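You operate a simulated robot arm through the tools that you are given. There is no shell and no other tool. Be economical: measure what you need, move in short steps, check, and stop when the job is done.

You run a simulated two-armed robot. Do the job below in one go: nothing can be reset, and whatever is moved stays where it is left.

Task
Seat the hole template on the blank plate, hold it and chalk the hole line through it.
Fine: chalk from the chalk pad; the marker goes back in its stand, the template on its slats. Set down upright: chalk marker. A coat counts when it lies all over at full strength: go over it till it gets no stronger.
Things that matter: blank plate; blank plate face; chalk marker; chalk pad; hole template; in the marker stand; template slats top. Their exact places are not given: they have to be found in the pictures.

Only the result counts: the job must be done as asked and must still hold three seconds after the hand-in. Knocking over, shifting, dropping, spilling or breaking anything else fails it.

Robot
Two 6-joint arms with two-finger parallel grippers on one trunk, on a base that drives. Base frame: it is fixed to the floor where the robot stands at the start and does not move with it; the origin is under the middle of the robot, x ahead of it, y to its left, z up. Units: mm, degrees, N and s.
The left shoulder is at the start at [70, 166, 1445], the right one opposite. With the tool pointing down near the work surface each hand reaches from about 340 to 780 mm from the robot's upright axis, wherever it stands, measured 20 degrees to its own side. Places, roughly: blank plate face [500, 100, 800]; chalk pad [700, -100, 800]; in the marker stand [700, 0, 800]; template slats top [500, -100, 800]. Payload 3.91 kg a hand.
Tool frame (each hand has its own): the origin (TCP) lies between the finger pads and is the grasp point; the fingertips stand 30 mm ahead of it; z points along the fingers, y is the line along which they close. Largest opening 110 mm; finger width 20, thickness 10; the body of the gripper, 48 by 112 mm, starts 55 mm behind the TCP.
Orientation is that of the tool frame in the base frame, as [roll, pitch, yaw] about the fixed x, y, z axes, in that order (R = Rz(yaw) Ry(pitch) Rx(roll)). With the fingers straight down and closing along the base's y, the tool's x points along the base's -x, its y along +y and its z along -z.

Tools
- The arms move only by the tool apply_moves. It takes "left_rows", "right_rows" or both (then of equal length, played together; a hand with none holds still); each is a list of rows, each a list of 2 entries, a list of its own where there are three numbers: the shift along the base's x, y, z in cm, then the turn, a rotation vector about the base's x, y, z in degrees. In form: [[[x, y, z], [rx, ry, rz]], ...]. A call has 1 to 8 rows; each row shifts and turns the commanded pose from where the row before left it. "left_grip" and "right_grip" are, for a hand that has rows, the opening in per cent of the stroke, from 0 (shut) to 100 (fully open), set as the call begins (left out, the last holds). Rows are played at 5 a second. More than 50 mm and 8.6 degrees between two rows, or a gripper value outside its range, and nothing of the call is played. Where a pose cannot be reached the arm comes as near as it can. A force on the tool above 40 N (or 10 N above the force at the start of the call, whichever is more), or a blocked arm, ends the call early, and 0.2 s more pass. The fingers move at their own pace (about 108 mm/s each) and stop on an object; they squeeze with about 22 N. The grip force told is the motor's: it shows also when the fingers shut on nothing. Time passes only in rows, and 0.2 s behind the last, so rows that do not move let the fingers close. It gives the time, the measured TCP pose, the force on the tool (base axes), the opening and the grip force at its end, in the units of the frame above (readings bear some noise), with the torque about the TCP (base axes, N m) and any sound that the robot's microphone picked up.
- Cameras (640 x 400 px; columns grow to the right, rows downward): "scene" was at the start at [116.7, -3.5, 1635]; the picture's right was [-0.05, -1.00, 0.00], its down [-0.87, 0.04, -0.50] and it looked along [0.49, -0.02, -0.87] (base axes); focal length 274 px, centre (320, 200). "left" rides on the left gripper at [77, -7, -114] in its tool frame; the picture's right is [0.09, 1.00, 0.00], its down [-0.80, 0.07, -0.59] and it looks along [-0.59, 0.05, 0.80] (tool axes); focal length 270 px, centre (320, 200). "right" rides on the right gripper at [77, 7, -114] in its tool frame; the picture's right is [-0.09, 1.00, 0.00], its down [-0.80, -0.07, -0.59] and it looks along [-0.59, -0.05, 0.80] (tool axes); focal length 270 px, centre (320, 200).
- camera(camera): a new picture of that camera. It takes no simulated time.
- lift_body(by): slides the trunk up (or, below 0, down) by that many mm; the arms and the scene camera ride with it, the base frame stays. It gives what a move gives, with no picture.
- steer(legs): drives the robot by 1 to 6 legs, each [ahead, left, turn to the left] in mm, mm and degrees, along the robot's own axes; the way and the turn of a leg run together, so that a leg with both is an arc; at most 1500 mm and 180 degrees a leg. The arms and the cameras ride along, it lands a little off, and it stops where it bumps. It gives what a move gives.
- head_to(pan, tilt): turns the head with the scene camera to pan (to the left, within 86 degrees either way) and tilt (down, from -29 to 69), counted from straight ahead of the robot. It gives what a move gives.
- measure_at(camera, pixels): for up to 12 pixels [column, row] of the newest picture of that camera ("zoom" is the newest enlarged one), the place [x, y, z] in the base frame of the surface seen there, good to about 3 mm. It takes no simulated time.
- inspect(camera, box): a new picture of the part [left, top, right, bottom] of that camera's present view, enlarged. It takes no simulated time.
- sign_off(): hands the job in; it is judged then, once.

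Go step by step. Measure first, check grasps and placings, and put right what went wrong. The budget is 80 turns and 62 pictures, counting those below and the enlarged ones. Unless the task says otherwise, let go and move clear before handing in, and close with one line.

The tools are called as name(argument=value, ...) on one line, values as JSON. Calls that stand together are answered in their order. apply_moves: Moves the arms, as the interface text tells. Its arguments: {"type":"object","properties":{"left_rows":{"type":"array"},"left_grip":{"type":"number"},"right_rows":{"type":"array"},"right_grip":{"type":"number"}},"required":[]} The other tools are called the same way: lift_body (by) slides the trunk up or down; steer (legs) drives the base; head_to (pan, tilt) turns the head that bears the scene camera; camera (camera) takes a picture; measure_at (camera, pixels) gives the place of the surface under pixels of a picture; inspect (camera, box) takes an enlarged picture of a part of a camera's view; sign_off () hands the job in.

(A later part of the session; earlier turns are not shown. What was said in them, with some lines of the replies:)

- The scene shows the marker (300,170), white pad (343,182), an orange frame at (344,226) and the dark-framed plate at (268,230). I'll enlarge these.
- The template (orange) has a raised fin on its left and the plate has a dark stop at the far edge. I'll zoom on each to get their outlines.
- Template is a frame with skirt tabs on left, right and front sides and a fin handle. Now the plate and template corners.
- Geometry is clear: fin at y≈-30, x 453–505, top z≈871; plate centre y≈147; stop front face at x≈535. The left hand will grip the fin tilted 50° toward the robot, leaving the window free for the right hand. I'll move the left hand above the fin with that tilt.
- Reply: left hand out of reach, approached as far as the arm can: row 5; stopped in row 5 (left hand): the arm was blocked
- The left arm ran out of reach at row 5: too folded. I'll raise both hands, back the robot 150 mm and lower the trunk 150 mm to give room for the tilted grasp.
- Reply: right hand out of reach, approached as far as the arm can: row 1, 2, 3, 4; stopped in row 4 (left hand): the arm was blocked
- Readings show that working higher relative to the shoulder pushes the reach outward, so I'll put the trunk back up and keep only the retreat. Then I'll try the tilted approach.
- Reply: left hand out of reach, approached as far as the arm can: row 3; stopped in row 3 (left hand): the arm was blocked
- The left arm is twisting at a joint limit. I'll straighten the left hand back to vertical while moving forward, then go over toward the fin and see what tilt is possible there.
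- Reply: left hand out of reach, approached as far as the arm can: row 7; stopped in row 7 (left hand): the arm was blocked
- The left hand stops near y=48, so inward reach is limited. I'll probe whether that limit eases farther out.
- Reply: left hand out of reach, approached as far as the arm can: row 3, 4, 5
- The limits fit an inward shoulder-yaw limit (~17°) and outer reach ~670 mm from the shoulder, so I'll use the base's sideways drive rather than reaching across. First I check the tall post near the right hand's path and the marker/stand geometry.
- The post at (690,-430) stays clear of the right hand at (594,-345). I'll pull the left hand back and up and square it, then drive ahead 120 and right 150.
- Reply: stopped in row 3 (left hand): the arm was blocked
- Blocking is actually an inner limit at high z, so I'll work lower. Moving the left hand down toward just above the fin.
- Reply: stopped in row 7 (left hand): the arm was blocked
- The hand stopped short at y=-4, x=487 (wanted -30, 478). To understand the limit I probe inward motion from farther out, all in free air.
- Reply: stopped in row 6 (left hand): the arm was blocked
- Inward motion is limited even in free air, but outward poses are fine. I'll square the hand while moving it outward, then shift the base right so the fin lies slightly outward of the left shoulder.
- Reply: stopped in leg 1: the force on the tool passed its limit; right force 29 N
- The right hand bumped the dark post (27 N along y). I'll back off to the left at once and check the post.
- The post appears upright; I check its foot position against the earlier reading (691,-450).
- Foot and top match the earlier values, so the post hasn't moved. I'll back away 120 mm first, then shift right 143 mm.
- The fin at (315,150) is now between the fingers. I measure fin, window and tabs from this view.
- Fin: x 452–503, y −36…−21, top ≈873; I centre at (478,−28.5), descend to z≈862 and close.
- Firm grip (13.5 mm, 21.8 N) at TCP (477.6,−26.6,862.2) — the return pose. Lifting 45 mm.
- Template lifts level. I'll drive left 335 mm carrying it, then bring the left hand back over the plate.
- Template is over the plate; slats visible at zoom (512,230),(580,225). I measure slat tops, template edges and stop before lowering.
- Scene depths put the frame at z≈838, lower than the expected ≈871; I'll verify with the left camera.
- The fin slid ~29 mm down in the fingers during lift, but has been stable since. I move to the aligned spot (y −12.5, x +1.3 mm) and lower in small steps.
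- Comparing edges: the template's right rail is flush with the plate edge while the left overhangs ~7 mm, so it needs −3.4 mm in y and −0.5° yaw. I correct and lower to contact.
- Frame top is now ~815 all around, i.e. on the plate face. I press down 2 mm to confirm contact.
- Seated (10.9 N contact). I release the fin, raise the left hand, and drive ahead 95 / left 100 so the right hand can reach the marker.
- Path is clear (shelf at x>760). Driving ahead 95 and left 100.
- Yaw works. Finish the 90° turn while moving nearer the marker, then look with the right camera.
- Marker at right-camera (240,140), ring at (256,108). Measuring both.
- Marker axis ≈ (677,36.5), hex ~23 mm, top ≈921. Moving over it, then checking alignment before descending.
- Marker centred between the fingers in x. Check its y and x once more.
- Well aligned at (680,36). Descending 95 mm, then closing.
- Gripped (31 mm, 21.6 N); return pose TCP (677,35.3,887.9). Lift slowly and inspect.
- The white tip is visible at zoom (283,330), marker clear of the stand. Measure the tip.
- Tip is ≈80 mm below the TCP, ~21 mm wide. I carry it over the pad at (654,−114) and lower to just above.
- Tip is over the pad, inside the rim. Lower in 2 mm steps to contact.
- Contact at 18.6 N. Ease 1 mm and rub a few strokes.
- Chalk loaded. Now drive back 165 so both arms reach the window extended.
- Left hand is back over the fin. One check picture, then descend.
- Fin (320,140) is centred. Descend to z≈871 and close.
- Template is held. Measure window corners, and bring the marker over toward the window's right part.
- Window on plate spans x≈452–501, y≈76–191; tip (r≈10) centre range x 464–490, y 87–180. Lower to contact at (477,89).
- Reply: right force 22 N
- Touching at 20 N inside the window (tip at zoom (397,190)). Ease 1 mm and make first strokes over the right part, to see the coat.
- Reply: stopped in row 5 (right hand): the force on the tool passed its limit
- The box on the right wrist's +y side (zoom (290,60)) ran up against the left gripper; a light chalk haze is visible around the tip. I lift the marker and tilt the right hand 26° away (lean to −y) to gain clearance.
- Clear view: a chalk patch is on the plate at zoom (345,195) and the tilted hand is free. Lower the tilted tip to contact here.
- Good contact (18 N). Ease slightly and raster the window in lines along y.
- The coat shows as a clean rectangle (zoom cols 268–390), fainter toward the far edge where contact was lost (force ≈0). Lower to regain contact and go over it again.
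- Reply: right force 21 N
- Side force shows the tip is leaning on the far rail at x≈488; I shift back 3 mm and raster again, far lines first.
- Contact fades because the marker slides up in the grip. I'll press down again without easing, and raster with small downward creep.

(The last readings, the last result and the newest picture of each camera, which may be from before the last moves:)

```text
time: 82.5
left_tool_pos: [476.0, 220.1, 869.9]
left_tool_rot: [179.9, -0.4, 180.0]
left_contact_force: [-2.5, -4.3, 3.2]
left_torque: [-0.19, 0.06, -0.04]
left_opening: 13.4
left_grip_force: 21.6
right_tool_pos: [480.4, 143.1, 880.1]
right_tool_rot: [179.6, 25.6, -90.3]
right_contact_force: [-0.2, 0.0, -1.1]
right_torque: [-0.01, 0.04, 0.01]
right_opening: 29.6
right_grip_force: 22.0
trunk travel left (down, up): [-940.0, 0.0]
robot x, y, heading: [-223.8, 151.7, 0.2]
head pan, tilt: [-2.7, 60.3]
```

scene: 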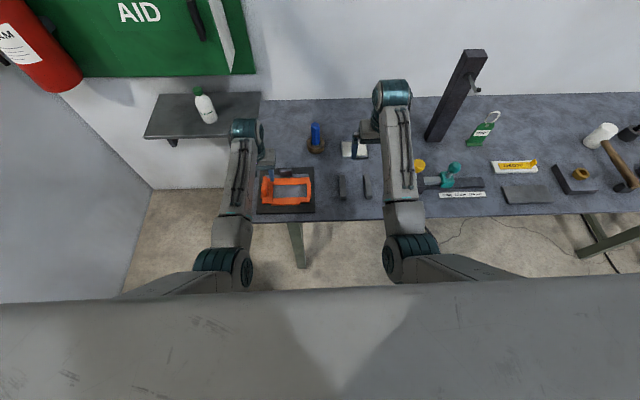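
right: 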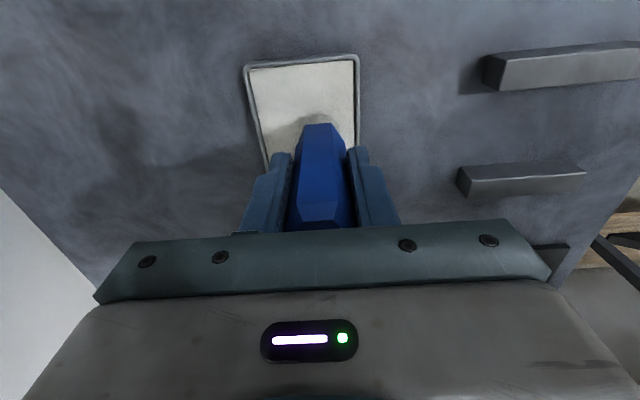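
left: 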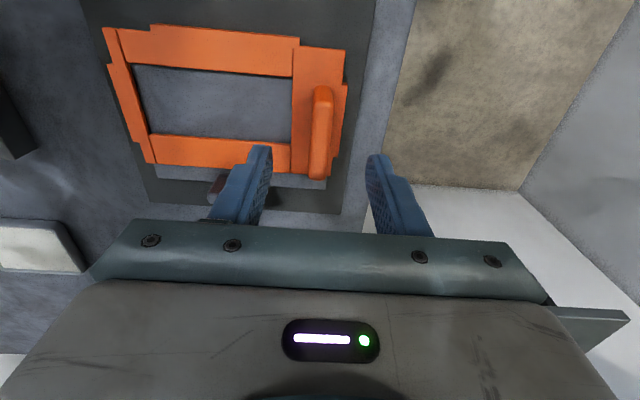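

Opening dropped to 29.6, so the marker is creeping in the grip. Lift and inspect both marker and coat.

apply_moves(right_rows=[[[0, 0, 1.5], [0, 0, 0]], [[0, -3, 2], [0, 0, 0]], [[0, -4, 0], [0, 0, 0]], [[0, -4, 0], [0, 0, 0]], [[0, 0, 0], [0, 0, 0]]])

inspect(camera="scene", box=[260, 130, 380, 210])

camera(camera="right")

```text
time: 83.7
left_tool_pos: [475.6, 220.1, 869.6]
left_tool_rot: [179.9, -0.4, 179.9]
left_contact_force: [-2.2, -4.8, 3.2]
left_torque: [-0.12, 0.04, -0.05]
left_opening: 13.6
left_grip_force: 21.9
right_tool_pos: [480.9, 33.2, 914.0]
right_tool_rot: [179.5, 25.7, -90.2]
right_contact_force: [-0.5, -0.7, -0.8]
right_torque: [0.0, -0.02, -0.01]
right_opening: 29.3
right_grip_force: 22.5
trunk travel left (down, up): [-940.0, 0.0]
robot x, y, heading: [-221.8, 150.6, -0.0]
head pan, tilt: [-2.7, 60.3]
```

```text
5.00 times, centred on (320, 170) of scene
```

zoom: 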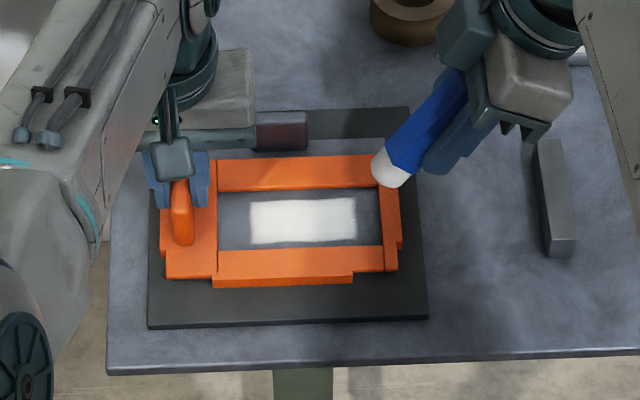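

```text
15 pictures are left
```

right: 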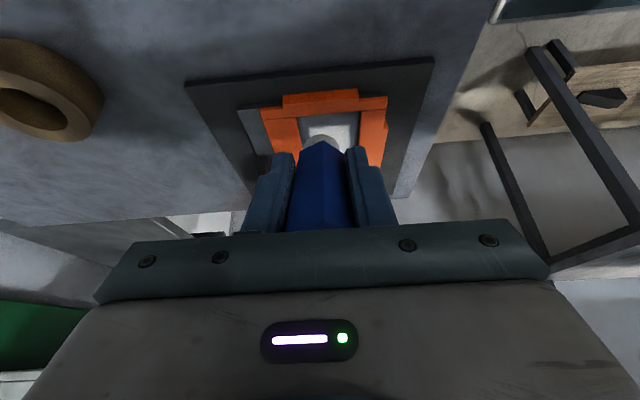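

A clear coated rectangle. Enlarge to judge uniformity.

inspect(camera="scene", box=[300, 164, 338, 184])

measure_at(camera="zoom", pixels=[[165, 90], [160, 265], [540, 90], [560, 265], [120, 200], [590, 200]])

```text
16.00 times, centred on (319, 174) of scene
```

zoom: 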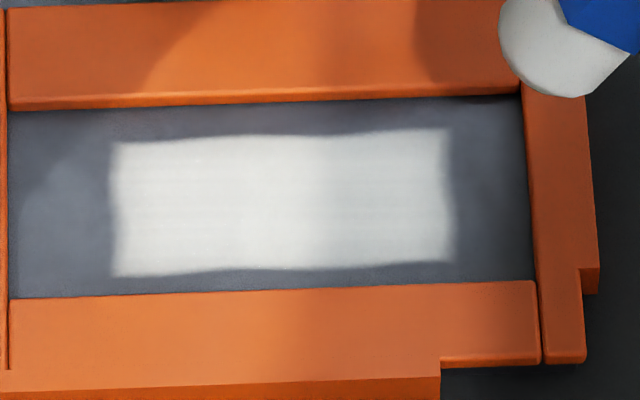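

```text
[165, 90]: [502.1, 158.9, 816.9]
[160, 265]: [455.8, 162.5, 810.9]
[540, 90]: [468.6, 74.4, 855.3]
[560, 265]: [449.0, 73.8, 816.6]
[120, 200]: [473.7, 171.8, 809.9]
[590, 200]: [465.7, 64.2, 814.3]
```

Coat looks even, edges clean (right half is in shadow). I'll make one more confirming pass, starting at the far side.

apply_moves(right_rows=[[[0.4, 4, 0], [0, 0, 0]], [[0, 4, 0], [0, 0, 0]], [[0, 3, -2], [0, 0, 0]], [[0, 0, -1.4], [0, 0, 0]], [[0, 0, -0.15], [0, 0, 0]], [[0, 0, -0.1], [0, 0, 0]], [[0, 0, -0.1], [0, 0, 0]], [[0, 0, 0], [0, 0, 0]]])

apply_moves(right_rows=[[[0, -2.2, -0.03], [0, 0, 0]], [[0, -2.2, -0.03], [0, 0, 0]], [[0, -2.2, -0.03], [0, 0, 0]], [[-0.5, -1.5, -0.03], [0, 0, 0]], [[0, 2.2, -0.03], [0, 0, 0]], [[0, 2.2, 0], [0, 0, 0]], [[0, 2.2, 0], [0, 0, 0]], [[-0.5, 1.5, -0.02], [0, 0, 0]]])

apply_moves(right_rows=[[[0, -2.2, -0.03], [0, 0, 0]], [[0, -2.2, -0.03], [0, 0, 0]], [[0, -2.2, -0.03], [0, 0, 0]], [[-0.6, -1.5, -0.03], [0, 0, 0]], [[0, 2.2, -0.03], [0, 0, 0]], [[0, 2.2, 0], [0, 0, 0]], [[0, 2.2, 0], [0, 0, 0]], [[-0.5, 1.5, -0.02], [0, 0, 0]]])

```text
time: 85.5
left_tool_pos: [476.4, 219.7, 869.5]
left_tool_rot: [179.7, -0.4, 180.0]
left_contact_force: [0.4, -4.3, 0.2]
left_torque: [-0.13, -0.03, -0.08]
left_opening: 13.8
left_grip_force: 21.7
right_tool_pos: [485.7, 141.5, 878.0]
right_tool_rot: [179.8, 25.6, -90.1]
right_contact_force: [0.9, 0.7, 14.5]
right_torque: [0.59, -0.07, -0.03]
right_opening: 29.5
right_grip_force: 22.2
trunk travel left (down, up): [-940.0, 0.0]
robot x, y, heading: [-219.0, 148.7, 0.0]
head pan, tilt: [-2.7, 60.3]
```

```text
time: 87.2
left_tool_pos: [475.8, 219.6, 870.2]
left_tool_rot: [179.7, -0.3, -179.9]
left_contact_force: [-0.4, -1.7, 0.8]
left_torque: [-0.1, 0.01, -0.05]
left_opening: 13.3
left_grip_force: 22.2
right_tool_pos: [475.0, 140.0, 875.1]
right_tool_rot: [179.8, 25.6, -90.2]
right_contact_force: [2.1, -4.2, 15.7]
right_torque: [0.33, -0.14, -0.09]
right_opening: 29.4
right_grip_force: 22.2
trunk travel left (down, up): [-940.0, 0.0]
robot x, y, heading: [-220.5, 153.7, 0.1]
head pan, tilt: [-2.7, 60.3]
```

```text
time: 89.0
left_tool_pos: [476.6, 219.0, 869.4]
left_tool_rot: [179.8, -0.3, 180.0]
left_contact_force: [0.7, -1.5, -0.9]
left_torque: [-0.08, -0.07, -0.03]
left_opening: 13.5
left_grip_force: 22.3
right_tool_pos: [462.0, 143.1, 873.5]
right_tool_rot: [179.7, 25.6, -90.1]
right_contact_force: [1.3, -1.8, 10.9]
right_torque: [0.32, -0.06, -0.04]
right_opening: 29.0
right_grip_force: 22.4
trunk travel left (down, up): [-940.0, 0.0]
robot x, y, heading: [-220.2, 152.2, 0.0]
head pan, tilt: [-2.7, 60.3]
```

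Steady contact (11–16 N) this time. One last line, then lift away and compare.

apply_moves(right_rows=[[[0, -2.2, -0.03], [0, 0, 0]], [[0, -2.2, -0.03], [0, 0, 0]], [[0, -2.2, -0.02], [0, 0, 0]], [[0, -1.5, 0], [0, 0, 0]], [[0.4, -0.2, 1.5], [0, 0, 0]], [[0.4, -3, 2.5], [0, 0, 0]], [[0.4, -4, 0], [0, 0, 0]], [[0, 0, 0], [0, 0, 0]]])

inspect(camera="scene", box=[300, 164, 338, 184])

```text
time: 90.8
left_tool_pos: [476.4, 219.7, 869.5]
left_tool_rot: [179.9, -0.4, 180.0]
left_contact_force: [-0.1, -4.7, 3.1]
left_torque: [-0.13, 0.07, 0.0]
left_opening: 13.2
left_grip_force: 21.9
right_tool_pos: [474.5, -9.1, 911.2]
right_tool_rot: [179.6, 25.5, -90.2]
right_contact_force: [1.0, 0.6, -0.9]
right_torque: [-0.03, 0.01, 0.02]
right_opening: 29.0
right_grip_force: 21.9
trunk travel left (down, up): [-940.0, 0.0]
robot x, y, heading: [-223.1, 147.8, 0.1]
head pan, tilt: [-2.7, 60.3]
```

```text
16.00 times, centred on (319, 174) of scene
```

zoom: 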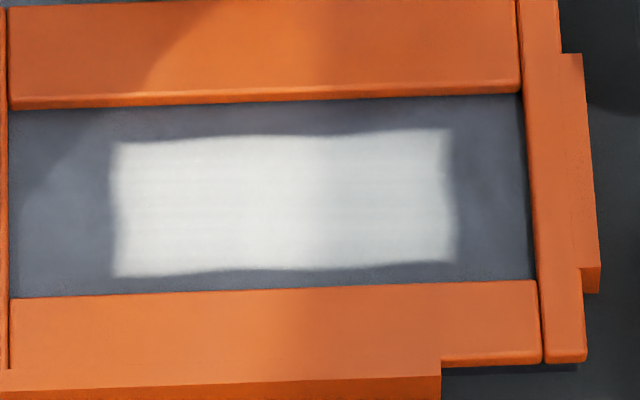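

No stronger than before: the coat is complete. Release the fin and raise the left hand; straighten the right hand and raise; then drive ahead 162 to return the marker.

apply_moves(left_rows=[[[0, 0, 0], [0, 0, 0]], [[0, 0, 0], [0, 0, 0]], [[0, 0, 2], [0, 0, 0]], [[0, 0, 2.5], [0, 0, 0]], [[0, 0, 0], [0, 0, 0]]], left_grip=50, right_rows=[[[0, 0, 1], [-6.4, 0, 0]], [[0, 0, 1], [-6.4, 0, 0]], [[0, 0, 0.5], [-6.4, 0, 0]], [[0, 0, 0.5], [-6.4, 0.3, 0.2]], [[0, 0, 0], [0, 0, 0]]])

steer(legs=[[162, 0, 0]])

camera(camera="right")

inspect(camera="scene", box=[230, 80, 400, 200])

```text
time: 92.0
left_tool_pos: [476.0, 219.9, 914.8]
left_tool_rot: [179.7, -0.5, 180.0]
left_contact_force: [1.0, 0.4, 0.2]
left_torque: [0.0, -0.04, -0.01]
left_opening: 55.2
left_grip_force: 0.0
right_tool_pos: [475.9, -11.0, 941.3]
right_tool_rot: [179.4, 0.0, -89.9]
right_contact_force: [0.6, -0.2, -0.2]
right_torque: [0.0, -0.02, -0.02]
right_opening: 29.0
right_grip_force: 22.3
trunk travel left (down, up): [-940.0, 0.0]
robot x, y, heading: [-223.6, 149.9, 0.1]
head pan, tilt: [-2.7, 60.3]
```

```text
time: 93.5
left_tool_pos: [635.3, 219.3, 917.1]
left_tool_rot: [179.7, -0.3, 180.0]
left_contact_force: [0.0, -0.1, 0.3]
left_torque: [0.01, -0.04, -0.01]
left_opening: 55.3
left_grip_force: 0.1
right_tool_pos: [633.5, -12.0, 942.2]
right_tool_rot: [179.5, 0.0, -90.0]
right_contact_force: [-0.4, -0.6, -0.1]
right_torque: [-0.03, 0.0, -0.01]
right_opening: 28.9
right_grip_force: 22.5
trunk travel left (down, up): [-940.0, 0.0]
robot x, y, heading: [-62.1, 151.1, 0.4]
head pan, tilt: [-2.7, 60.3]
```

```text
12 pictures are left
```

right: 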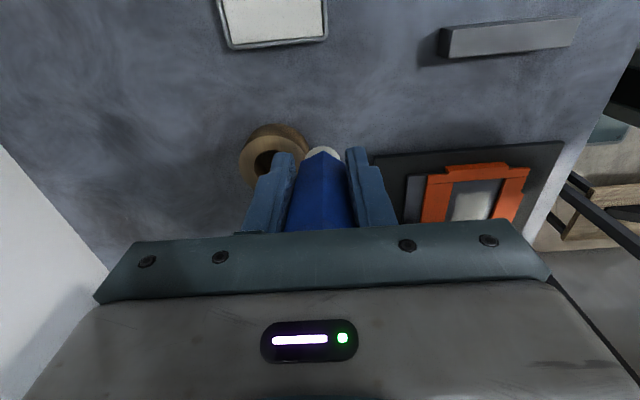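

```text
3.33 times, centred on (315, 140) of scene
```

zoom: 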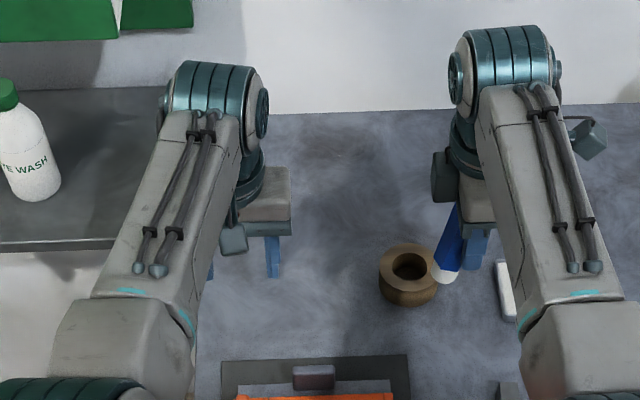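

Marker is near the stand. Measure the marker's tip and upper body to check it is upright and where the tip sits relative to the TCP.

measure_at(camera="zoom", pixels=[[444, 277], [434, 272], [455, 275], [450, 245], [453, 215], [445, 285]])

measure_at(camera="right", pixels=[[322, 151], [308, 157], [336, 155], [321, 170], [322, 215], [265, 160], [246, 160], [270, 128], [303, 143]])

```text
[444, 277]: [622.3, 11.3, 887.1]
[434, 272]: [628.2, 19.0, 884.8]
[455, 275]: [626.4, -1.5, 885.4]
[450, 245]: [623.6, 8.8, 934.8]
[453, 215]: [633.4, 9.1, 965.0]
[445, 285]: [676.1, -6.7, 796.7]
```

```text
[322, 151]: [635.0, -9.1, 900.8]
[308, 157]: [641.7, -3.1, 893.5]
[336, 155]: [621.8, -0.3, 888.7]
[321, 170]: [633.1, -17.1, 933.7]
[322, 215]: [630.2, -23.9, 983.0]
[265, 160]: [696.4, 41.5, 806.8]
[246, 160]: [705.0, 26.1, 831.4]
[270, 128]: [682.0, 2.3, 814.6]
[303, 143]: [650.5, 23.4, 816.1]
```

The tip sits ~+20 mm in y from the TCP, so the marker has pivoted in the grip. Take a closer look.

inspect(camera="scene", box=[326, 125, 386, 175])

measure_at(camera="zoom", pixels=[[190, 250], [225, 255], [250, 245], [185, 215], [255, 215], [205, 150], [215, 130], [205, 190], [245, 170], [220, 268]])

```text
8.00 times, centred on (356, 150) of scene
```

zoom: 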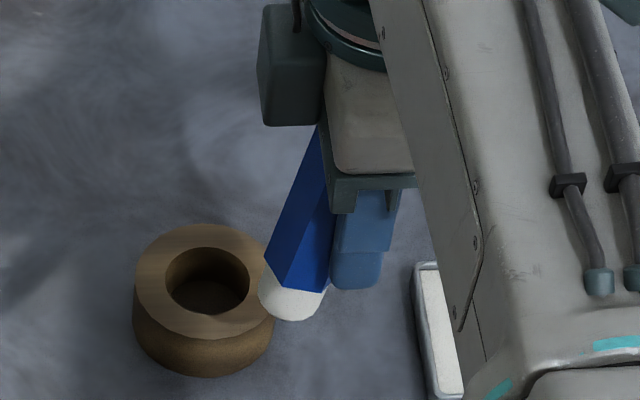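

```text
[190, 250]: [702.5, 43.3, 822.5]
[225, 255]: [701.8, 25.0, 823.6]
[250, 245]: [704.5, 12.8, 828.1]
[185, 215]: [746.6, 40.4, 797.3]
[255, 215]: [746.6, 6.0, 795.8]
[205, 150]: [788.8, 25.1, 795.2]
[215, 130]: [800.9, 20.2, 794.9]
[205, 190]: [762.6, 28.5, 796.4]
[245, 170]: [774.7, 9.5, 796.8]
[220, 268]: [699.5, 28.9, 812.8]
```

measure_at(camera="zoom", pixels=[[270, 250], [285, 210], [305, 165], [318, 135], [285, 280], [310, 210], [262, 300], [290, 315], [322, 300], [290, 290]])

```text
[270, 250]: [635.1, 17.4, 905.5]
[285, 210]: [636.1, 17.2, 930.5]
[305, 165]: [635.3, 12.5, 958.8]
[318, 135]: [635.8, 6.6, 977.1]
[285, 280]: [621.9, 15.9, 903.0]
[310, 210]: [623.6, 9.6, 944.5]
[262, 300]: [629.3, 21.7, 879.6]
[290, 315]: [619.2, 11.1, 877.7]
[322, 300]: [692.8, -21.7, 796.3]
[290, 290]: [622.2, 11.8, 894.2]
```

Marker leans ≈8.5° (tip toward +y). I'll rotate the hand −8.5° about x so the marker is upright, and get the stand's rim centre.

measure_at(camera="zoom", pixels=[[150, 282], [256, 285], [205, 238], [205, 320], [138, 282], [208, 230], [205, 330], [165, 245], [165, 318], [245, 318]])

apply_moves(right_rows=[[[0, 0, 0.5], [-4.25, 0, 0]], [[0, 0, 0.5], [-4.25, 0, 0]], [[0, 0, 0], [0, 0, 0]]])

inspect(camera="scene", box=[326, 125, 386, 175])

```text
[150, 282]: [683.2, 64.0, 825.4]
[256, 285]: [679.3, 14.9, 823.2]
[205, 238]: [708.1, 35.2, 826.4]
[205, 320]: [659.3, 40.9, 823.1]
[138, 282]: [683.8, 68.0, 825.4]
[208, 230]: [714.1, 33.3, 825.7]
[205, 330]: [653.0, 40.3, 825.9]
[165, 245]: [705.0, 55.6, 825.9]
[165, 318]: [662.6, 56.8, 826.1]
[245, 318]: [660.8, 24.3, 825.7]
```

```text
time: 94.3
left_tool_pos: [638.7, 219.4, 913.3]
left_tool_rot: [179.8, -0.5, -180.0]
left_contact_force: [0.2, -0.1, -0.5]
left_torque: [0.0, -0.01, -0.04]
left_opening: 55.1
left_grip_force: 0.0
right_tool_pos: [638.1, -10.1, 949.4]
right_tool_rot: [179.3, -8.6, -90.1]
right_contact_force: [0.4, 0.5, -0.4]
right_torque: [0.02, 0.03, -0.02]
right_opening: 28.9
right_grip_force: 21.5
trunk travel left (down, up): [-940.0, 0.0]
robot x, y, heading: [-58.4, 152.4, 0.2]
head pan, tilt: [-2.7, 60.3]
```

```text
8.00 times, centred on (356, 150) of scene
```

zoom: 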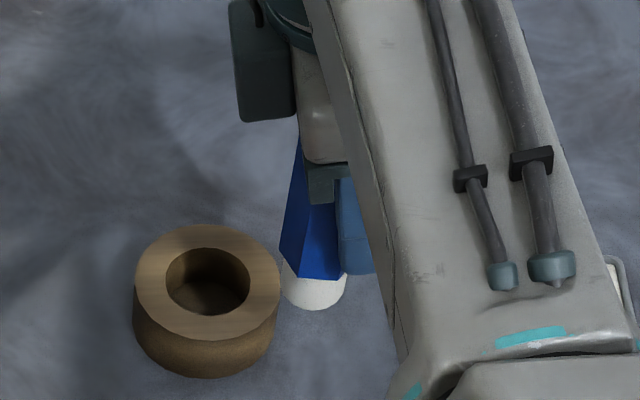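

Marker now looks upright. Verify edges and tip.

measure_at(camera="zoom", pixels=[[283, 245], [290, 205], [298, 165], [303, 270], [310, 215], [284, 285], [315, 305], [344, 285], [315, 290]])

```text
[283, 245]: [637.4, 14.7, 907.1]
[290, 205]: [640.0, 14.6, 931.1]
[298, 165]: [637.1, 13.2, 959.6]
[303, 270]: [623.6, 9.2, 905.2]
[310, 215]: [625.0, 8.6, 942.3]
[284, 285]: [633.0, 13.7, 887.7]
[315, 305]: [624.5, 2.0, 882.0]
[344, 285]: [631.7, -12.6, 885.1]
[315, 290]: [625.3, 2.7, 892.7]
```

Upright now; tip offset from TCP is +10.6 mm in y. Move over the stand and check before lowering.

apply_moves(right_rows=[[[2, 1.8, 0], [0, 0, 0]], [[2.05, 1.8, 0], [0, 0, 0]], [[0, 0, -1], [0, 0, 0]], [[0, 0, -1], [0, 0, 0]], [[0, 0, 0], [0, 0, 0]]])

inspect(camera="scene", box=[316, 120, 376, 170])

measure_at(camera="zoom", pixels=[[250, 280], [250, 300], [220, 290], [280, 290], [225, 340], [300, 340], [260, 360], [215, 300], [310, 300]])

```text
time: 95.5
left_tool_pos: [637.7, 220.0, 913.7]
left_tool_rot: [179.9, -0.5, 180.0]
left_contact_force: [0.0, -0.1, 0.1]
left_torque: [0.01, 0.01, -0.01]
left_opening: 55.1
left_grip_force: 0.1
right_tool_pos: [679.4, 24.7, 929.5]
right_tool_rot: [179.3, -8.6, -90.0]
right_contact_force: [-0.6, -0.2, -1.0]
right_torque: [0.01, 0.03, 0.02]
right_opening: 29.4
right_grip_force: 22.1
trunk travel left (down, up): [-940.0, 0.0]
robot x, y, heading: [-57.9, 155.9, 0.1]
head pan, tilt: [-2.7, 60.3]
```

```text
8.00 times, centred on (346, 145) of scene
```

zoom: 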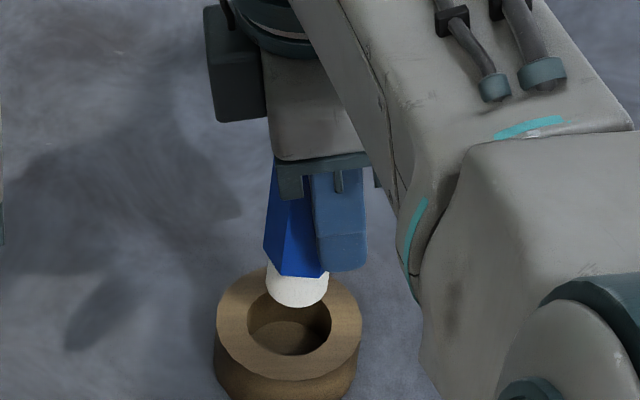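

```text
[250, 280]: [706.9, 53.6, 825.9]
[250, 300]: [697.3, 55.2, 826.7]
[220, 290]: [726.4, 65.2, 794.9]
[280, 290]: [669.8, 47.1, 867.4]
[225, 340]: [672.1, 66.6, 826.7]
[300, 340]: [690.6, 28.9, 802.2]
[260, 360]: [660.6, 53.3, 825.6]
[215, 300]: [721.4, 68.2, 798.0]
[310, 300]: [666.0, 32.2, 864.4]
```

Tip is nearly centred over the hole (tip y≈38.4 vs stand ≈37.4; x ≈679 vs ≈681). Nudge and lower, watching force.

apply_moves(right_rows=[[[0.15, -0.1, -1], [0, 0, 0]], [[0, 0, -1], [0, 0, 0]], [[0, 0, -1], [0, 0, 0]], [[0, 0, -0.7], [0, 0, 0]], [[0, 0, -0.6], [0, 0, 0]], [[0, 0, 0], [0, 0, 0]]])

```text
time: 96.9
left_tool_pos: [637.8, 220.2, 916.5]
left_tool_rot: [180.0, -0.6, -179.9]
left_contact_force: [-0.3, 0.5, 0.6]
left_torque: [0.02, 0.01, -0.01]
left_opening: 54.9
left_grip_force: 0.1
right_tool_pos: [675.1, 21.6, 893.2]
right_tool_rot: [179.8, -8.6, -90.3]
right_contact_force: [17.7, -0.2, 19.7]
right_torque: [0.21, -0.87, -0.11]
right_opening: 29.1
right_grip_force: 22.5
right hand out of reach, approached as far as the arm can: row 4
trunk travel left (down, up): [-940.0, 0.0]
robot x, y, heading: [-59.0, 151.2, -0.1]
head pan, tilt: [-2.7, 60.3]
```

Out of reach at this depth (pushing 18 N on the stand). Raise 30 mm, drive 40 mm nearer and check.

apply_moves(right_rows=[[[0, 0, 1], [0, 0, 0]], [[0, 0, 2], [0, 0, 0]], [[0, 0, 1], [0, 0, 0]], [[-1, 0, 0], [0, 0, 0]], [[0, 0, 0], [0, 0, 0]]])

steer(legs=[[40, 0, 0]])

apply_moves(right_rows=[[[-1.5, 0, 0], [0, 0, 0]], [[-1.5, 0, 0], [0, 0, 0]], [[0, 0, 0], [0, 0, 0]]])

inspect(camera="scene", box=[316, 130, 376, 180])

```text
time: 98.1
left_tool_pos: [637.1, 219.7, 915.1]
left_tool_rot: [179.8, -0.5, 180.0]
left_contact_force: [-0.8, -0.1, -0.6]
left_torque: [0.0, -0.01, 0.01]
left_opening: 55.1
left_grip_force: 0.1
right_tool_pos: [665.8, 21.6, 928.8]
right_tool_rot: [179.4, -8.6, -90.2]
right_contact_force: [-0.7, -0.3, -0.4]
right_torque: [-0.03, -0.03, -0.04]
right_opening: 29.4
right_grip_force: 21.8
trunk travel left (down, up): [-940.0, 0.0]
robot x, y, heading: [-58.8, 145.6, -0.1]
head pan, tilt: [-2.7, 60.3]
```

```text
time: 99.0
left_tool_pos: [671.8, 218.2, 919.9]
left_tool_rot: [179.7, 0.0, 179.9]
left_contact_force: [-0.8, -0.8, 0.7]
left_torque: [-0.02, -0.06, 0.0]
left_opening: 55.1
left_grip_force: 0.0
right_tool_pos: [699.3, 22.1, 935.1]
right_tool_rot: [179.7, -8.5, -90.1]
right_contact_force: [-0.7, -0.5, 0.8]
right_torque: [0.01, -0.05, -0.02]
right_opening: 29.2
right_grip_force: 22.4
trunk travel left (down, up): [-940.0, 0.0]
robot x, y, heading: [-17.1, 151.2, -0.1]
head pan, tilt: [-2.7, 60.3]
```

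```text
time: 99.8
left_tool_pos: [679.3, 220.3, 914.8]
left_tool_rot: [179.8, -0.5, -180.0]
left_contact_force: [0.2, 2.0, -0.1]
left_torque: [-0.01, 0.03, 0.01]
left_opening: 54.7
left_grip_force: 0.1
right_tool_pos: [676.8, 20.8, 929.0]
right_tool_rot: [179.3, -8.5, -89.9]
right_contact_force: [-0.3, 0.2, -0.7]
right_torque: [-0.01, -0.02, 0.0]
right_opening: 29.5
right_grip_force: 21.9
trunk travel left (down, up): [-940.0, 0.0]
robot x, y, heading: [-20.2, 149.0, 0.4]
head pan, tilt: [-2.7, 60.3]
```

```text
8.00 times, centred on (346, 155) of scene
```

zoom: 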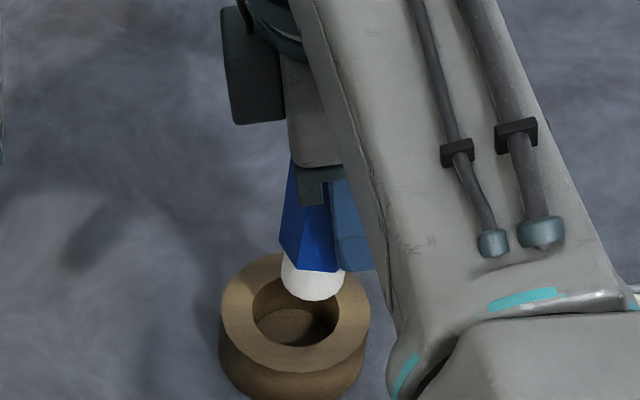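

Measure tip and hole again for final alignment.

measure_at(camera="zoom", pixels=[[284, 275], [341, 275], [312, 295], [284, 235], [290, 190], [225, 315], [366, 315], [295, 258], [295, 372], [295, 345], [245, 310], [345, 315]])

```text
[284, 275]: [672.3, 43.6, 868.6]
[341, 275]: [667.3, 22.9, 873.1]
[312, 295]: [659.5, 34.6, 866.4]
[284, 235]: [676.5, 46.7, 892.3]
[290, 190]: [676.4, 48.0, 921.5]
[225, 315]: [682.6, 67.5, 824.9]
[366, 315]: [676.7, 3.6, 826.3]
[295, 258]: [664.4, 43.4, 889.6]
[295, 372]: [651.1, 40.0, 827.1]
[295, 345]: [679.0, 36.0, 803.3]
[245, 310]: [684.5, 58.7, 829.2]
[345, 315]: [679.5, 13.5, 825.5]
```

Relative measurements show the tip is ~6–7 mm short in x and ~2 mm in y of the hole centre. Correct and view from the right camera.

apply_moves(right_rows=[[[0.65, 0.23, 0], [0, 0, 0]], [[0, 0, 0], [0, 0, 0]], [[0, 0, 0], [0, 0, 0]]])

inspect(camera="right", box=[250, 70, 390, 170])

measure_at(camera="zoom", pixels=[[320, 250], [270, 260], [380, 260], [320, 320], [200, 200], [440, 200], [320, 120], [320, 220]])

```text
time: 100.6
left_tool_pos: [678.1, 219.1, 913.5]
left_tool_rot: [179.8, -0.5, 180.0]
left_contact_force: [0.2, 0.7, -0.5]
left_torque: [0.0, 0.0, 0.0]
left_opening: 55.1
left_grip_force: 0.1
right_tool_pos: [684.1, 22.7, 927.8]
right_tool_rot: [179.4, -8.6, -90.1]
right_contact_force: [0.5, 0.3, -0.7]
right_torque: [-0.04, 0.0, -0.01]
right_opening: 29.3
right_grip_force: 21.9
trunk travel left (down, up): [-940.0, 0.0]
robot x, y, heading: [-22.2, 149.8, 0.6]
head pan, tilt: [-2.7, 60.3]
```

```text
4.00 times, centred on (320, 120) of right
```

zoom: 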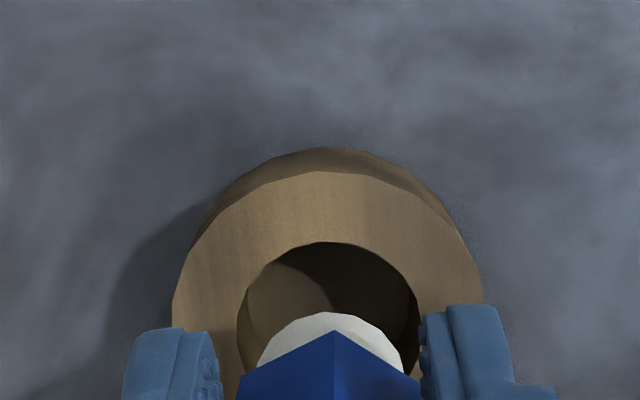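

```text
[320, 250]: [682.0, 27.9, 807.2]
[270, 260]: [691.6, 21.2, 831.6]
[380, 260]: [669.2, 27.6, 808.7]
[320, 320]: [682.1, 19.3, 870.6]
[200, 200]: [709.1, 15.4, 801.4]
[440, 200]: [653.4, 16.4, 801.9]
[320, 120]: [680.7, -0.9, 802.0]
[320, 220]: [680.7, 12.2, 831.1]
```

Right view: ring centre col ≈328, hole ≈329, tip ≈331 – aligned in x. Lower in steps.

apply_moves(right_rows=[[[0, 0, -1], [0, 0, 0]], [[0, 0, -1], [0, 0, 0]], [[0, 0, -1], [0, 0, 0]], [[0, 0, -0.5], [0, 0, 0]], [[0, 0, 0], [0, 0, 0]]])

```text
time: 101.8
left_tool_pos: [677.7, 220.1, 914.1]
left_tool_rot: [179.8, -0.5, -179.9]
left_contact_force: [-0.2, 0.1, 0.6]
left_torque: [0.02, 0.02, -0.03]
left_opening: 55.0
left_grip_force: 0.1
right_tool_pos: [681.9, 22.2, 893.5]
right_tool_rot: [179.5, -8.5, -90.1]
right_contact_force: [0.5, -0.4, 0.5]
right_torque: [-0.01, 0.0, 0.01]
right_opening: 29.5
right_grip_force: 22.1
trunk travel left (down, up): [-940.0, 0.0]
robot x, y, heading: [-19.3, 151.5, -0.0]
head pan, tilt: [-2.7, 60.3]
```

No force; continue down until it touches bottom.

apply_moves(right_rows=[[[0, 0, -0.5], [0, 0, 0]], [[0, 0, -0.4], [0, 0, 0]], [[0, 0, -0.3], [0, 0, 0]], [[0, 0, -0.2], [0, 0, 0]], [[0, 0, -0.2], [0, 0, 0]], [[0, 0, 0], [0, 0, 0]]])

```text
time: 103.2
left_tool_pos: [678.7, 219.1, 913.8]
left_tool_rot: [179.8, -0.5, 179.9]
left_contact_force: [-0.6, 0.1, 0.5]
left_torque: [-0.04, 0.01, 0.01]
left_opening: 54.9
left_grip_force: 0.1
right_tool_pos: [680.8, 23.5, 877.9]
right_tool_rot: [179.4, -8.5, -90.1]
right_contact_force: [-0.8, -0.2, -0.2]
right_torque: [-0.02, 0.01, -0.01]
right_opening: 28.9
right_grip_force: 21.8
trunk travel left (down, up): [-940.0, 0.0]
robot x, y, heading: [-22.7, 153.1, -0.0]
head pan, tilt: [-2.7, 60.3]
```

apply_moves(right_rows=[[[0, 0, -0.2], [0, 0, 0]], [[0, 0, -0.2], [0, 0, 0]], [[0, 0, -0.2], [0, 0, 0]], [[0, 0, 0], [0, 0, 0]]])

```text
time: 104.2
left_tool_pos: [678.7, 219.0, 914.9]
left_tool_rot: [179.9, -0.5, 179.9]
left_contact_force: [-0.1, 0.2, -0.1]
left_torque: [-0.01, -0.03, 0.01]
left_opening: 55.1
left_grip_force: 0.0
right_tool_pos: [682.7, 23.9, 873.6]
right_tool_rot: [179.6, -8.6, -90.1]
right_contact_force: [0.4, -0.6, 6.7]
right_torque: [0.01, -0.09, 0.01]
right_opening: 28.9
right_grip_force: 22.4
trunk travel left (down, up): [-940.0, 0.0]
robot x, y, heading: [-19.8, 149.8, 0.1]
head pan, tilt: [-2.7, 60.3]
```

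Resting on the bottom (6.7 N). Release and retract along the tool axis.

apply_moves(right_rows=[[[0, 0, 0], [0, 0, 0]], [[0, 0, 0], [0, 0, 0]], [[0, 0.15, 1], [0, 0, 0]], [[0, 0.3, 2], [0, 0, 0]], [[0, 0.45, 3], [0, 0, 0]], [[0, 0.45, 3], [0, 0, 0]], [[0, 0, 0], [0, 0, 0]]], right_grip=60)

inspect(camera="scene", box=[230, 110, 390, 230])

```text
time: 105.8
left_tool_pos: [678.7, 218.8, 914.6]
left_tool_rot: [179.8, -0.5, 180.0]
left_contact_force: [-0.4, 0.0, 1.5]
left_torque: [-0.01, 0.03, -0.01]
left_opening: 55.0
left_grip_force: 0.1
right_tool_pos: [681.9, 36.2, 962.5]
right_tool_rot: [179.2, -8.5, -89.9]
right_contact_force: [0.1, 0.8, 0.3]
right_torque: [0.01, 0.01, 0.03]
right_opening: 65.8
right_grip_force: 0.1
trunk travel left (down, up): [-940.0, 0.0]
robot x, y, heading: [-22.6, 150.9, 0.1]
head pan, tilt: [-2.7, 60.3]
```

```text
3.33 times, centred on (310, 170) of scene
```

zoom: 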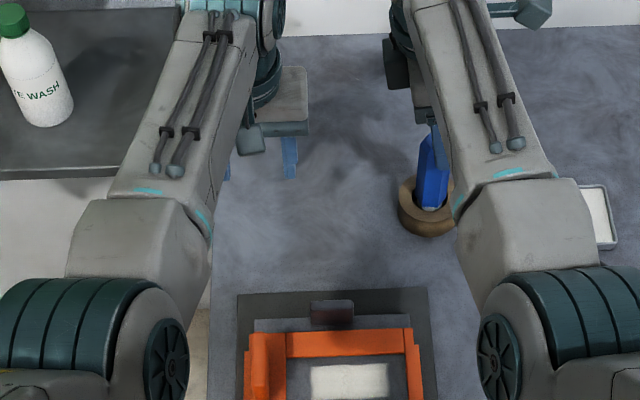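

Marker stands upright in its stand. Now raise the right hand and drive to a spot (−222,−110) from which the left hand can reach both the seated template and the slats.

apply_moves(right_rows=[[[0, 0, 2], [4.3, 0, 0]], [[0, 0, 2], [4.2, 0, 0]], [[0, 0, 0], [0, 0, 0]]])

steer(legs=[[-200, 0, 0], [0, -260, 0]])

apply_moves(left_rows=[[[0, 3.7, 0], [0, 0, 0]], [[0, 3.7, 0], [0, 0, 0]], [[0, 3.7, 0], [0, 0, 0]], [[0, 3.7, 0], [0, 0, 0]], [[0, 3.7, 0], [0, 0, 0]], [[0, 3.7, 0], [0, 0, 0]], [[0, 3.6, 0], [0, 0, 0]], [[0, 0, 0], [0, 0, 0]]])

```text
time: 106.6
left_tool_pos: [677.9, 218.5, 914.7]
left_tool_rot: [179.8, -0.5, 180.0]
left_contact_force: [0.9, -0.8, 0.0]
left_torque: [0.0, -0.02, -0.02]
left_opening: 54.8
left_grip_force: 0.0
right_tool_pos: [681.4, 37.6, 1002.7]
right_tool_rot: [179.3, 0.0, -90.1]
right_contact_force: [-0.4, 0.3, -0.2]
right_torque: [0.02, -0.02, 0.0]
right_opening: 66.1
right_grip_force: 0.0
trunk travel left (down, up): [-940.0, 0.0]
robot x, y, heading: [-17.8, 145.5, 0.0]
head pan, tilt: [-2.7, 60.3]
```

```text
time: 109.6
left_tool_pos: [477.4, -34.4, 914.7]
left_tool_rot: [179.9, -0.6, 179.9]
left_contact_force: [-0.3, 0.1, 0.0]
left_torque: [-0.07, 0.01, -0.02]
left_opening: 54.8
left_grip_force: 0.0
right_tool_pos: [481.4, -216.8, 1003.2]
right_tool_rot: [179.4, -0.2, -90.1]
right_contact_force: [0.4, 0.6, -0.7]
right_torque: [-0.01, 0.01, 0.03]
right_opening: 66.1
right_grip_force: 0.0
trunk travel left (down, up): [-940.0, 0.0]
robot x, y, heading: [-221.6, -104.6, 0.0]
head pan, tilt: [-2.7, 60.3]
```

```text
time: 111.4
left_tool_pos: [478.6, 220.7, 916.7]
left_tool_rot: [179.9, -0.5, 179.9]
left_contact_force: [0.0, -0.9, 0.6]
left_torque: [0.0, -0.02, -0.02]
left_opening: 54.6
left_grip_force: 0.1
right_tool_pos: [481.7, -219.2, 1004.4]
right_tool_rot: [179.4, 0.1, -90.2]
right_contact_force: [-0.8, 0.4, -0.6]
right_torque: [-0.01, 0.05, -0.02]
right_opening: 65.9
right_grip_force: 0.0
trunk travel left (down, up): [-940.0, 0.0]
robot x, y, heading: [-222.5, -103.4, 0.0]
head pan, tilt: [-2.7, 60.3]
```

At the fin again. Descend to z≈852, grip, and lift slowly.

apply_moves(left_rows=[[[-0.2, -0.1, -1.6], [0, 0, 0]], [[0, 0, -1.6], [0, 0, 0]], [[0, 0, -1.6], [0, 0, 0]], [[0, 0, -1.6], [0, 0, 0]], [[0, 0, 0], [0, 0, 0]]])

apply_moves(left_rows=[[[0, 0, 0], [0, 0, 0]], [[0, 0, 0], [0, 0, 0]], [[0, 0, 0], [0, 0, 0]], [[0, 0, 0], [0, 0, 0]]], left_grip=0)

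apply_moves(left_rows=[[[0, 0, 0.3], [0, 0, 0]], [[0, 0, 0.5], [0, 0, 0]], [[0, 0, 0.6], [0, 0, 0]], [[0, 0, 0.6], [0, 0, 0]], [[0, 0, 0.7], [0, 0, 0]], [[0, 0, 0.7], [0, 0, 0]], [[0, 0, 0.6], [0, 0, 0]], [[0, 0, 0], [0, 0, 0]]])

inspect(camera="scene", box=[170, 110, 360, 240])

```text
time: 112.6
left_tool_pos: [475.8, 220.1, 852.1]
left_tool_rot: [179.7, -0.4, 179.8]
left_contact_force: [-0.1, 0.1, 0.0]
left_torque: [0.01, 0.03, -0.01]
left_opening: 55.0
left_grip_force: 0.0
right_tool_pos: [481.8, -219.2, 1004.6]
right_tool_rot: [179.4, 0.0, -90.1]
right_contact_force: [0.5, 0.5, -0.3]
right_torque: [-0.03, -0.01, -0.02]
right_opening: 66.0
right_grip_force: 0.1
trunk travel left (down, up): [-940.0, 0.0]
robot x, y, heading: [-220.2, -101.0, -0.1]
head pan, tilt: [-2.7, 60.3]
```

```text
time: 113.6
left_tool_pos: [476.0, 219.4, 852.5]
left_tool_rot: [179.9, -0.6, 179.9]
left_contact_force: [-0.4, -3.0, 0.6]
left_torque: [-0.27, -0.05, 0.04]
left_opening: 13.8
left_grip_force: 22.0
right_tool_pos: [481.0, -218.5, 1003.4]
right_tool_rot: [179.4, 0.0, -90.2]
right_contact_force: [0.2, -0.6, 0.0]
right_torque: [0.01, -0.01, 0.0]
right_opening: 66.1
right_grip_force: 0.1
trunk travel left (down, up): [-940.0, 0.0]
robot x, y, heading: [-220.4, -100.6, 0.1]
head pan, tilt: [-2.7, 60.3]
```

```text
time: 115.4
left_tool_pos: [474.8, 220.8, 890.0]
left_tool_rot: [179.7, -0.6, 179.8]
left_contact_force: [-0.5, -0.6, -1.6]
left_torque: [0.06, -0.02, 0.02]
left_opening: 13.6
left_grip_force: 22.0
right_tool_pos: [481.7, -220.1, 1003.1]
right_tool_rot: [179.5, 0.0, -90.1]
right_contact_force: [-1.3, 0.1, 0.5]
right_torque: [-0.01, -0.02, 0.02]
right_opening: 66.1
right_grip_force: 0.0
trunk travel left (down, up): [-940.0, 0.0]
robot x, y, heading: [-219.6, -109.2, -0.1]
head pan, tilt: [-2.7, 60.3]
```

```text
3.08 times, centred on (265, 175) of scene
```

zoom: 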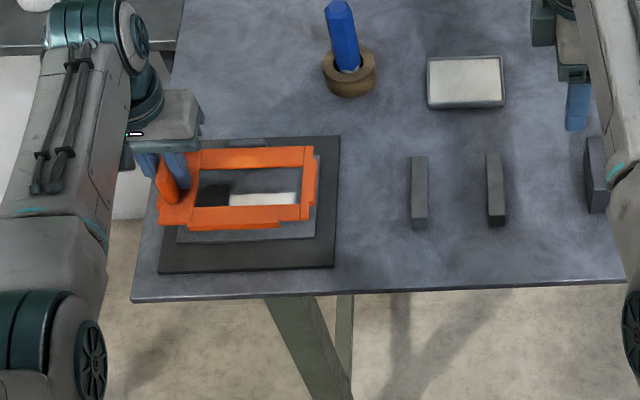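

Marker upright; template lifted. Measure its height to check slip.

measure_at(camera="zoom", pixels=[[250, 157], [245, 212], [308, 180], [180, 212], [163, 185], [420, 165], [495, 165], [420, 210], [497, 210]])

```text
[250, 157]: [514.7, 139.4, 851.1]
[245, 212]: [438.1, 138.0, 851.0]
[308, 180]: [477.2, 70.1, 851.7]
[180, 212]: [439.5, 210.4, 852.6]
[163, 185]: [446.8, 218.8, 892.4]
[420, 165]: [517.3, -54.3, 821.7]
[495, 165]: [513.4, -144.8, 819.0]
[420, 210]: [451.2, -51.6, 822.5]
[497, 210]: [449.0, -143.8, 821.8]
```

No slip (frame top 851). Raise 10 mm, carry to the slats (Δy −247), and lower to z≈866.

apply_moves(left_rows=[[[0, -1.8, 1], [0, 0, 0]], [[0, -3.8, 0], [0, 0, 0]], [[0, -3.8, 0], [0, 0, 0]], [[0, -3.8, 0], [0, 0, 0]], [[0, -3.8, 0], [0, 0, 0]], [[0, -3.8, 0], [0, 0, 0]], [[0.2, -3.8, 0], [0, 0, 0]], [[0, 0, 0], [0, 0, 0]]])

apply_moves(left_rows=[[[0, 0, 0], [0, 0, 0]], [[0, 0, -1], [0, 0, 0]], [[0, 0, -0.8], [0, 0, 0]], [[0, 0, 0], [0, 0, 0]]])

inspect(camera="scene", box=[230, 130, 370, 220])

measure_at(camera="zoom", pixels=[[300, 200], [300, 230], [350, 250], [400, 230], [420, 200], [440, 230], [350, 170], [280, 220]])

```text
time: 117.2
left_tool_pos: [478.2, -26.7, 901.3]
left_tool_rot: [179.7, -0.6, 180.0]
left_contact_force: [-0.2, 0.9, -0.8]
left_torque: [0.03, -0.01, -0.01]
left_opening: 13.7
left_grip_force: 22.5
right_tool_pos: [480.4, -217.8, 1003.1]
right_tool_rot: [179.2, 0.0, -90.0]
right_contact_force: [0.0, 0.2, -0.4]
right_torque: [0.01, 0.01, 0.01]
right_opening: 65.9
right_grip_force: 0.1
trunk travel left (down, up): [-940.0, 0.0]
robot x, y, heading: [-219.4, -102.0, 0.0]
head pan, tilt: [-2.7, 60.3]
```

```text
time: 118.2
left_tool_pos: [477.5, -26.9, 882.1]
left_tool_rot: [179.8, -0.5, 179.8]
left_contact_force: [0.4, -0.5, -1.3]
left_torque: [0.05, -0.02, 0.01]
left_opening: 13.5
left_grip_force: 21.7
right_tool_pos: [481.0, -219.1, 1003.2]
right_tool_rot: [179.4, 0.1, -90.0]
right_contact_force: [0.6, -0.1, 0.7]
right_torque: [0.0, -0.01, 0.0]
right_opening: 66.2
right_grip_force: 0.1
trunk travel left (down, up): [-940.0, 0.0]
robot x, y, heading: [-224.6, -101.9, -0.0]
head pan, tilt: [-2.7, 60.3]
```

```text
4.44 times, centred on (300, 175) of scene
```

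zoom: 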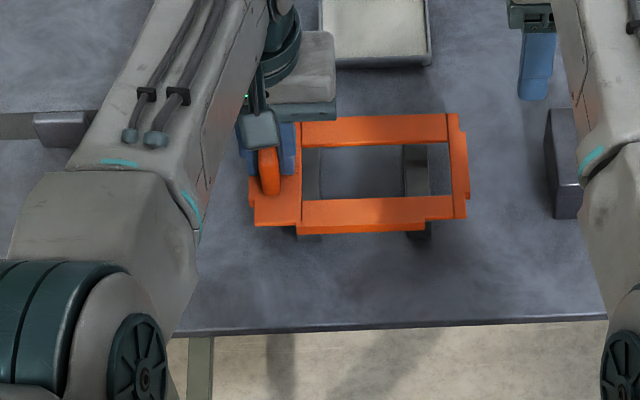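

```text
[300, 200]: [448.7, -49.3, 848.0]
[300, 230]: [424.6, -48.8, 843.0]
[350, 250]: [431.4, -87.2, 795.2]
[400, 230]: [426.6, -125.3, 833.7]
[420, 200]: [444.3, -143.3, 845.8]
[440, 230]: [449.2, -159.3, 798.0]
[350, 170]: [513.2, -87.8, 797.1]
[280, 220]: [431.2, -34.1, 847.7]
```

Aligned above the slats as at the start. Lower the last 20 mm in small steps.

apply_moves(left_rows=[[[0, 0, -0.6], [0, 0, 0]], [[0, 0, -0.6], [0, 0, 0]], [[0, 0, -0.4], [0, 0, 0]], [[0, 0, -0.2], [0, 0, 0]], [[0, 0, -0.2], [0, 0, 0]], [[0, 0, 0], [0, 0, 0]]])

```text
time: 119.6
left_tool_pos: [476.3, -25.9, 864.1]
left_tool_rot: [179.8, -0.4, -180.0]
left_contact_force: [0.2, 0.2, 0.1]
left_torque: [-0.01, -0.04, 0.02]
left_opening: 13.4
left_grip_force: 22.2
right_tool_pos: [481.4, -218.3, 1003.4]
right_tool_rot: [179.5, 0.0, -90.1]
right_contact_force: [0.1, -0.1, 0.0]
right_torque: [0.0, 0.02, -0.02]
right_opening: 66.0
right_grip_force: 0.0
trunk travel left (down, up): [-940.0, 0.0]
robot x, y, heading: [-221.6, -107.0, 0.0]
head pan, tilt: [-2.7, 60.3]
```

apply_moves(left_rows=[[[0, 0, -0.1], [0, 0, 0]], [[0, 0, -0.1], [0, 0, 0]], [[0, 0, -0.1], [0, 0, 0]], [[0, 0, 0], [0, 0, 0]]])

```text
time: 120.6
left_tool_pos: [477.4, -25.5, 862.5]
left_tool_rot: [179.8, -0.2, 180.0]
left_contact_force: [5.1, 2.7, 17.0]
left_torque: [-0.32, 0.29, 0.02]
left_opening: 13.9
left_grip_force: 22.3
right_tool_pos: [479.5, -219.4, 1005.3]
right_tool_rot: [179.5, 0.0, -90.1]
right_contact_force: [-0.3, 0.0, -0.4]
right_torque: [0.0, -0.03, 0.02]
right_opening: 66.0
right_grip_force: 0.1
trunk travel left (down, up): [-940.0, 0.0]
robot x, y, heading: [-219.4, -106.3, -0.2]
head pan, tilt: [-2.7, 60.3]
```

Resting on the slats (17 N). Ease up 2 mm, release, raise clear and check.

apply_moves(left_rows=[[[0, 0, 0.15], [0, 0, 0]], [[0, 0, 0], [0, 0, 0]]])

apply_moves(left_rows=[[[0, 0, 0], [0, 0, 0]], [[0, 0, 0], [0, 0, 0]], [[0, 0, 0], [0, 0, 0]], [[0, 0, 2], [0, 0, 0]], [[0, 0, 2], [0, 0, 0]], [[0, 0, 2], [0, 0, 0]], [[0, 3, 0.5], [0, 0, 0]], [[0, 3, 0], [0, 0, 0]]], left_grip=50)

inspect(camera="scene", box=[170, 100, 370, 230])

measure_at(camera="zoom", pixels=[[400, 190], [460, 190], [460, 240], [400, 240], [500, 215], [340, 60], [340, 100], [280, 220], [225, 220]])

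```text
time: 121.2
left_tool_pos: [477.2, -25.9, 862.7]
left_tool_rot: [179.8, -0.4, 179.9]
left_contact_force: [5.8, -0.1, 14.2]
left_torque: [-0.3, -0.53, 0.13]
left_opening: 13.6
left_grip_force: 22.1
right_tool_pos: [479.5, -218.8, 1003.6]
right_tool_rot: [179.5, -0.1, -90.1]
right_contact_force: [-0.4, 0.0, 0.2]
right_torque: [0.07, 0.0, 0.03]
right_opening: 65.9
right_grip_force: 0.0
trunk travel left (down, up): [-940.0, 0.0]
robot x, y, heading: [-224.0, -105.3, -0.1]
head pan, tilt: [-2.7, 60.3]
```

```text
time: 123.0
left_tool_pos: [476.6, 37.0, 925.7]
left_tool_rot: [179.8, -0.6, 179.9]
left_contact_force: [-0.3, 0.4, 0.4]
left_torque: [0.0, 0.02, 0.04]
left_opening: 54.9
left_grip_force: 0.0
right_tool_pos: [481.5, -218.3, 1003.6]
right_tool_rot: [179.4, -0.1, -90.2]
right_contact_force: [-0.2, 0.5, 0.3]
right_torque: [-0.02, 0.01, -0.03]
right_opening: 65.7
right_grip_force: 0.1
trunk travel left (down, up): [-940.0, 0.0]
robot x, y, heading: [-223.5, -103.9, -0.1]
head pan, tilt: [-2.7, 60.3]
```

```text
3.08 times, centred on (270, 165) of scene
```

zoom: 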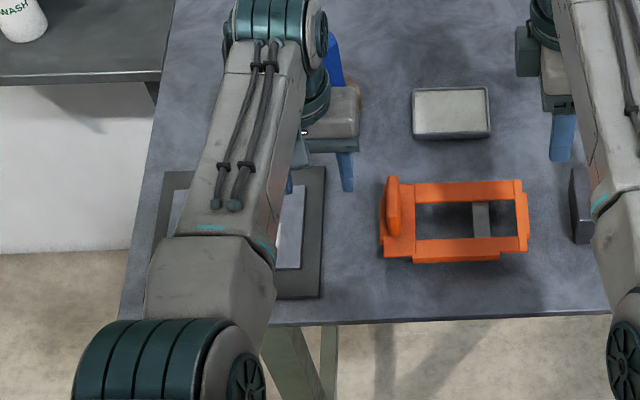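

```text
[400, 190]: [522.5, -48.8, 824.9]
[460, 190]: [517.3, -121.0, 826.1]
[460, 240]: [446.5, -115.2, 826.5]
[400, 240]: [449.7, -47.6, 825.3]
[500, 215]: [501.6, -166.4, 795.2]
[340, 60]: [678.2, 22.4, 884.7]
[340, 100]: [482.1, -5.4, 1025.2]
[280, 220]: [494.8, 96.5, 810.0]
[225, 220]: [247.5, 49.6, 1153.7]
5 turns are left
```

The template lies flat on its slats (frame top ≈825–826 all round). The marker was last seen upright in its stand, the plate is coated, and both hands are clear, so I hand in.

sign_off()

```text
The job is handed in.
```

I handed the job in: the hole line is chalked through the template to an even coat, and a further pass made it no stronger. The marker is upright in its stand and the template is flat on its slats. Along the way the right hand bumped the dark post once, at about 28 N. Its measured position matched the earlier reading afterwards. The marker also pressed on its stand at about 18 N on the first try at putting it back.
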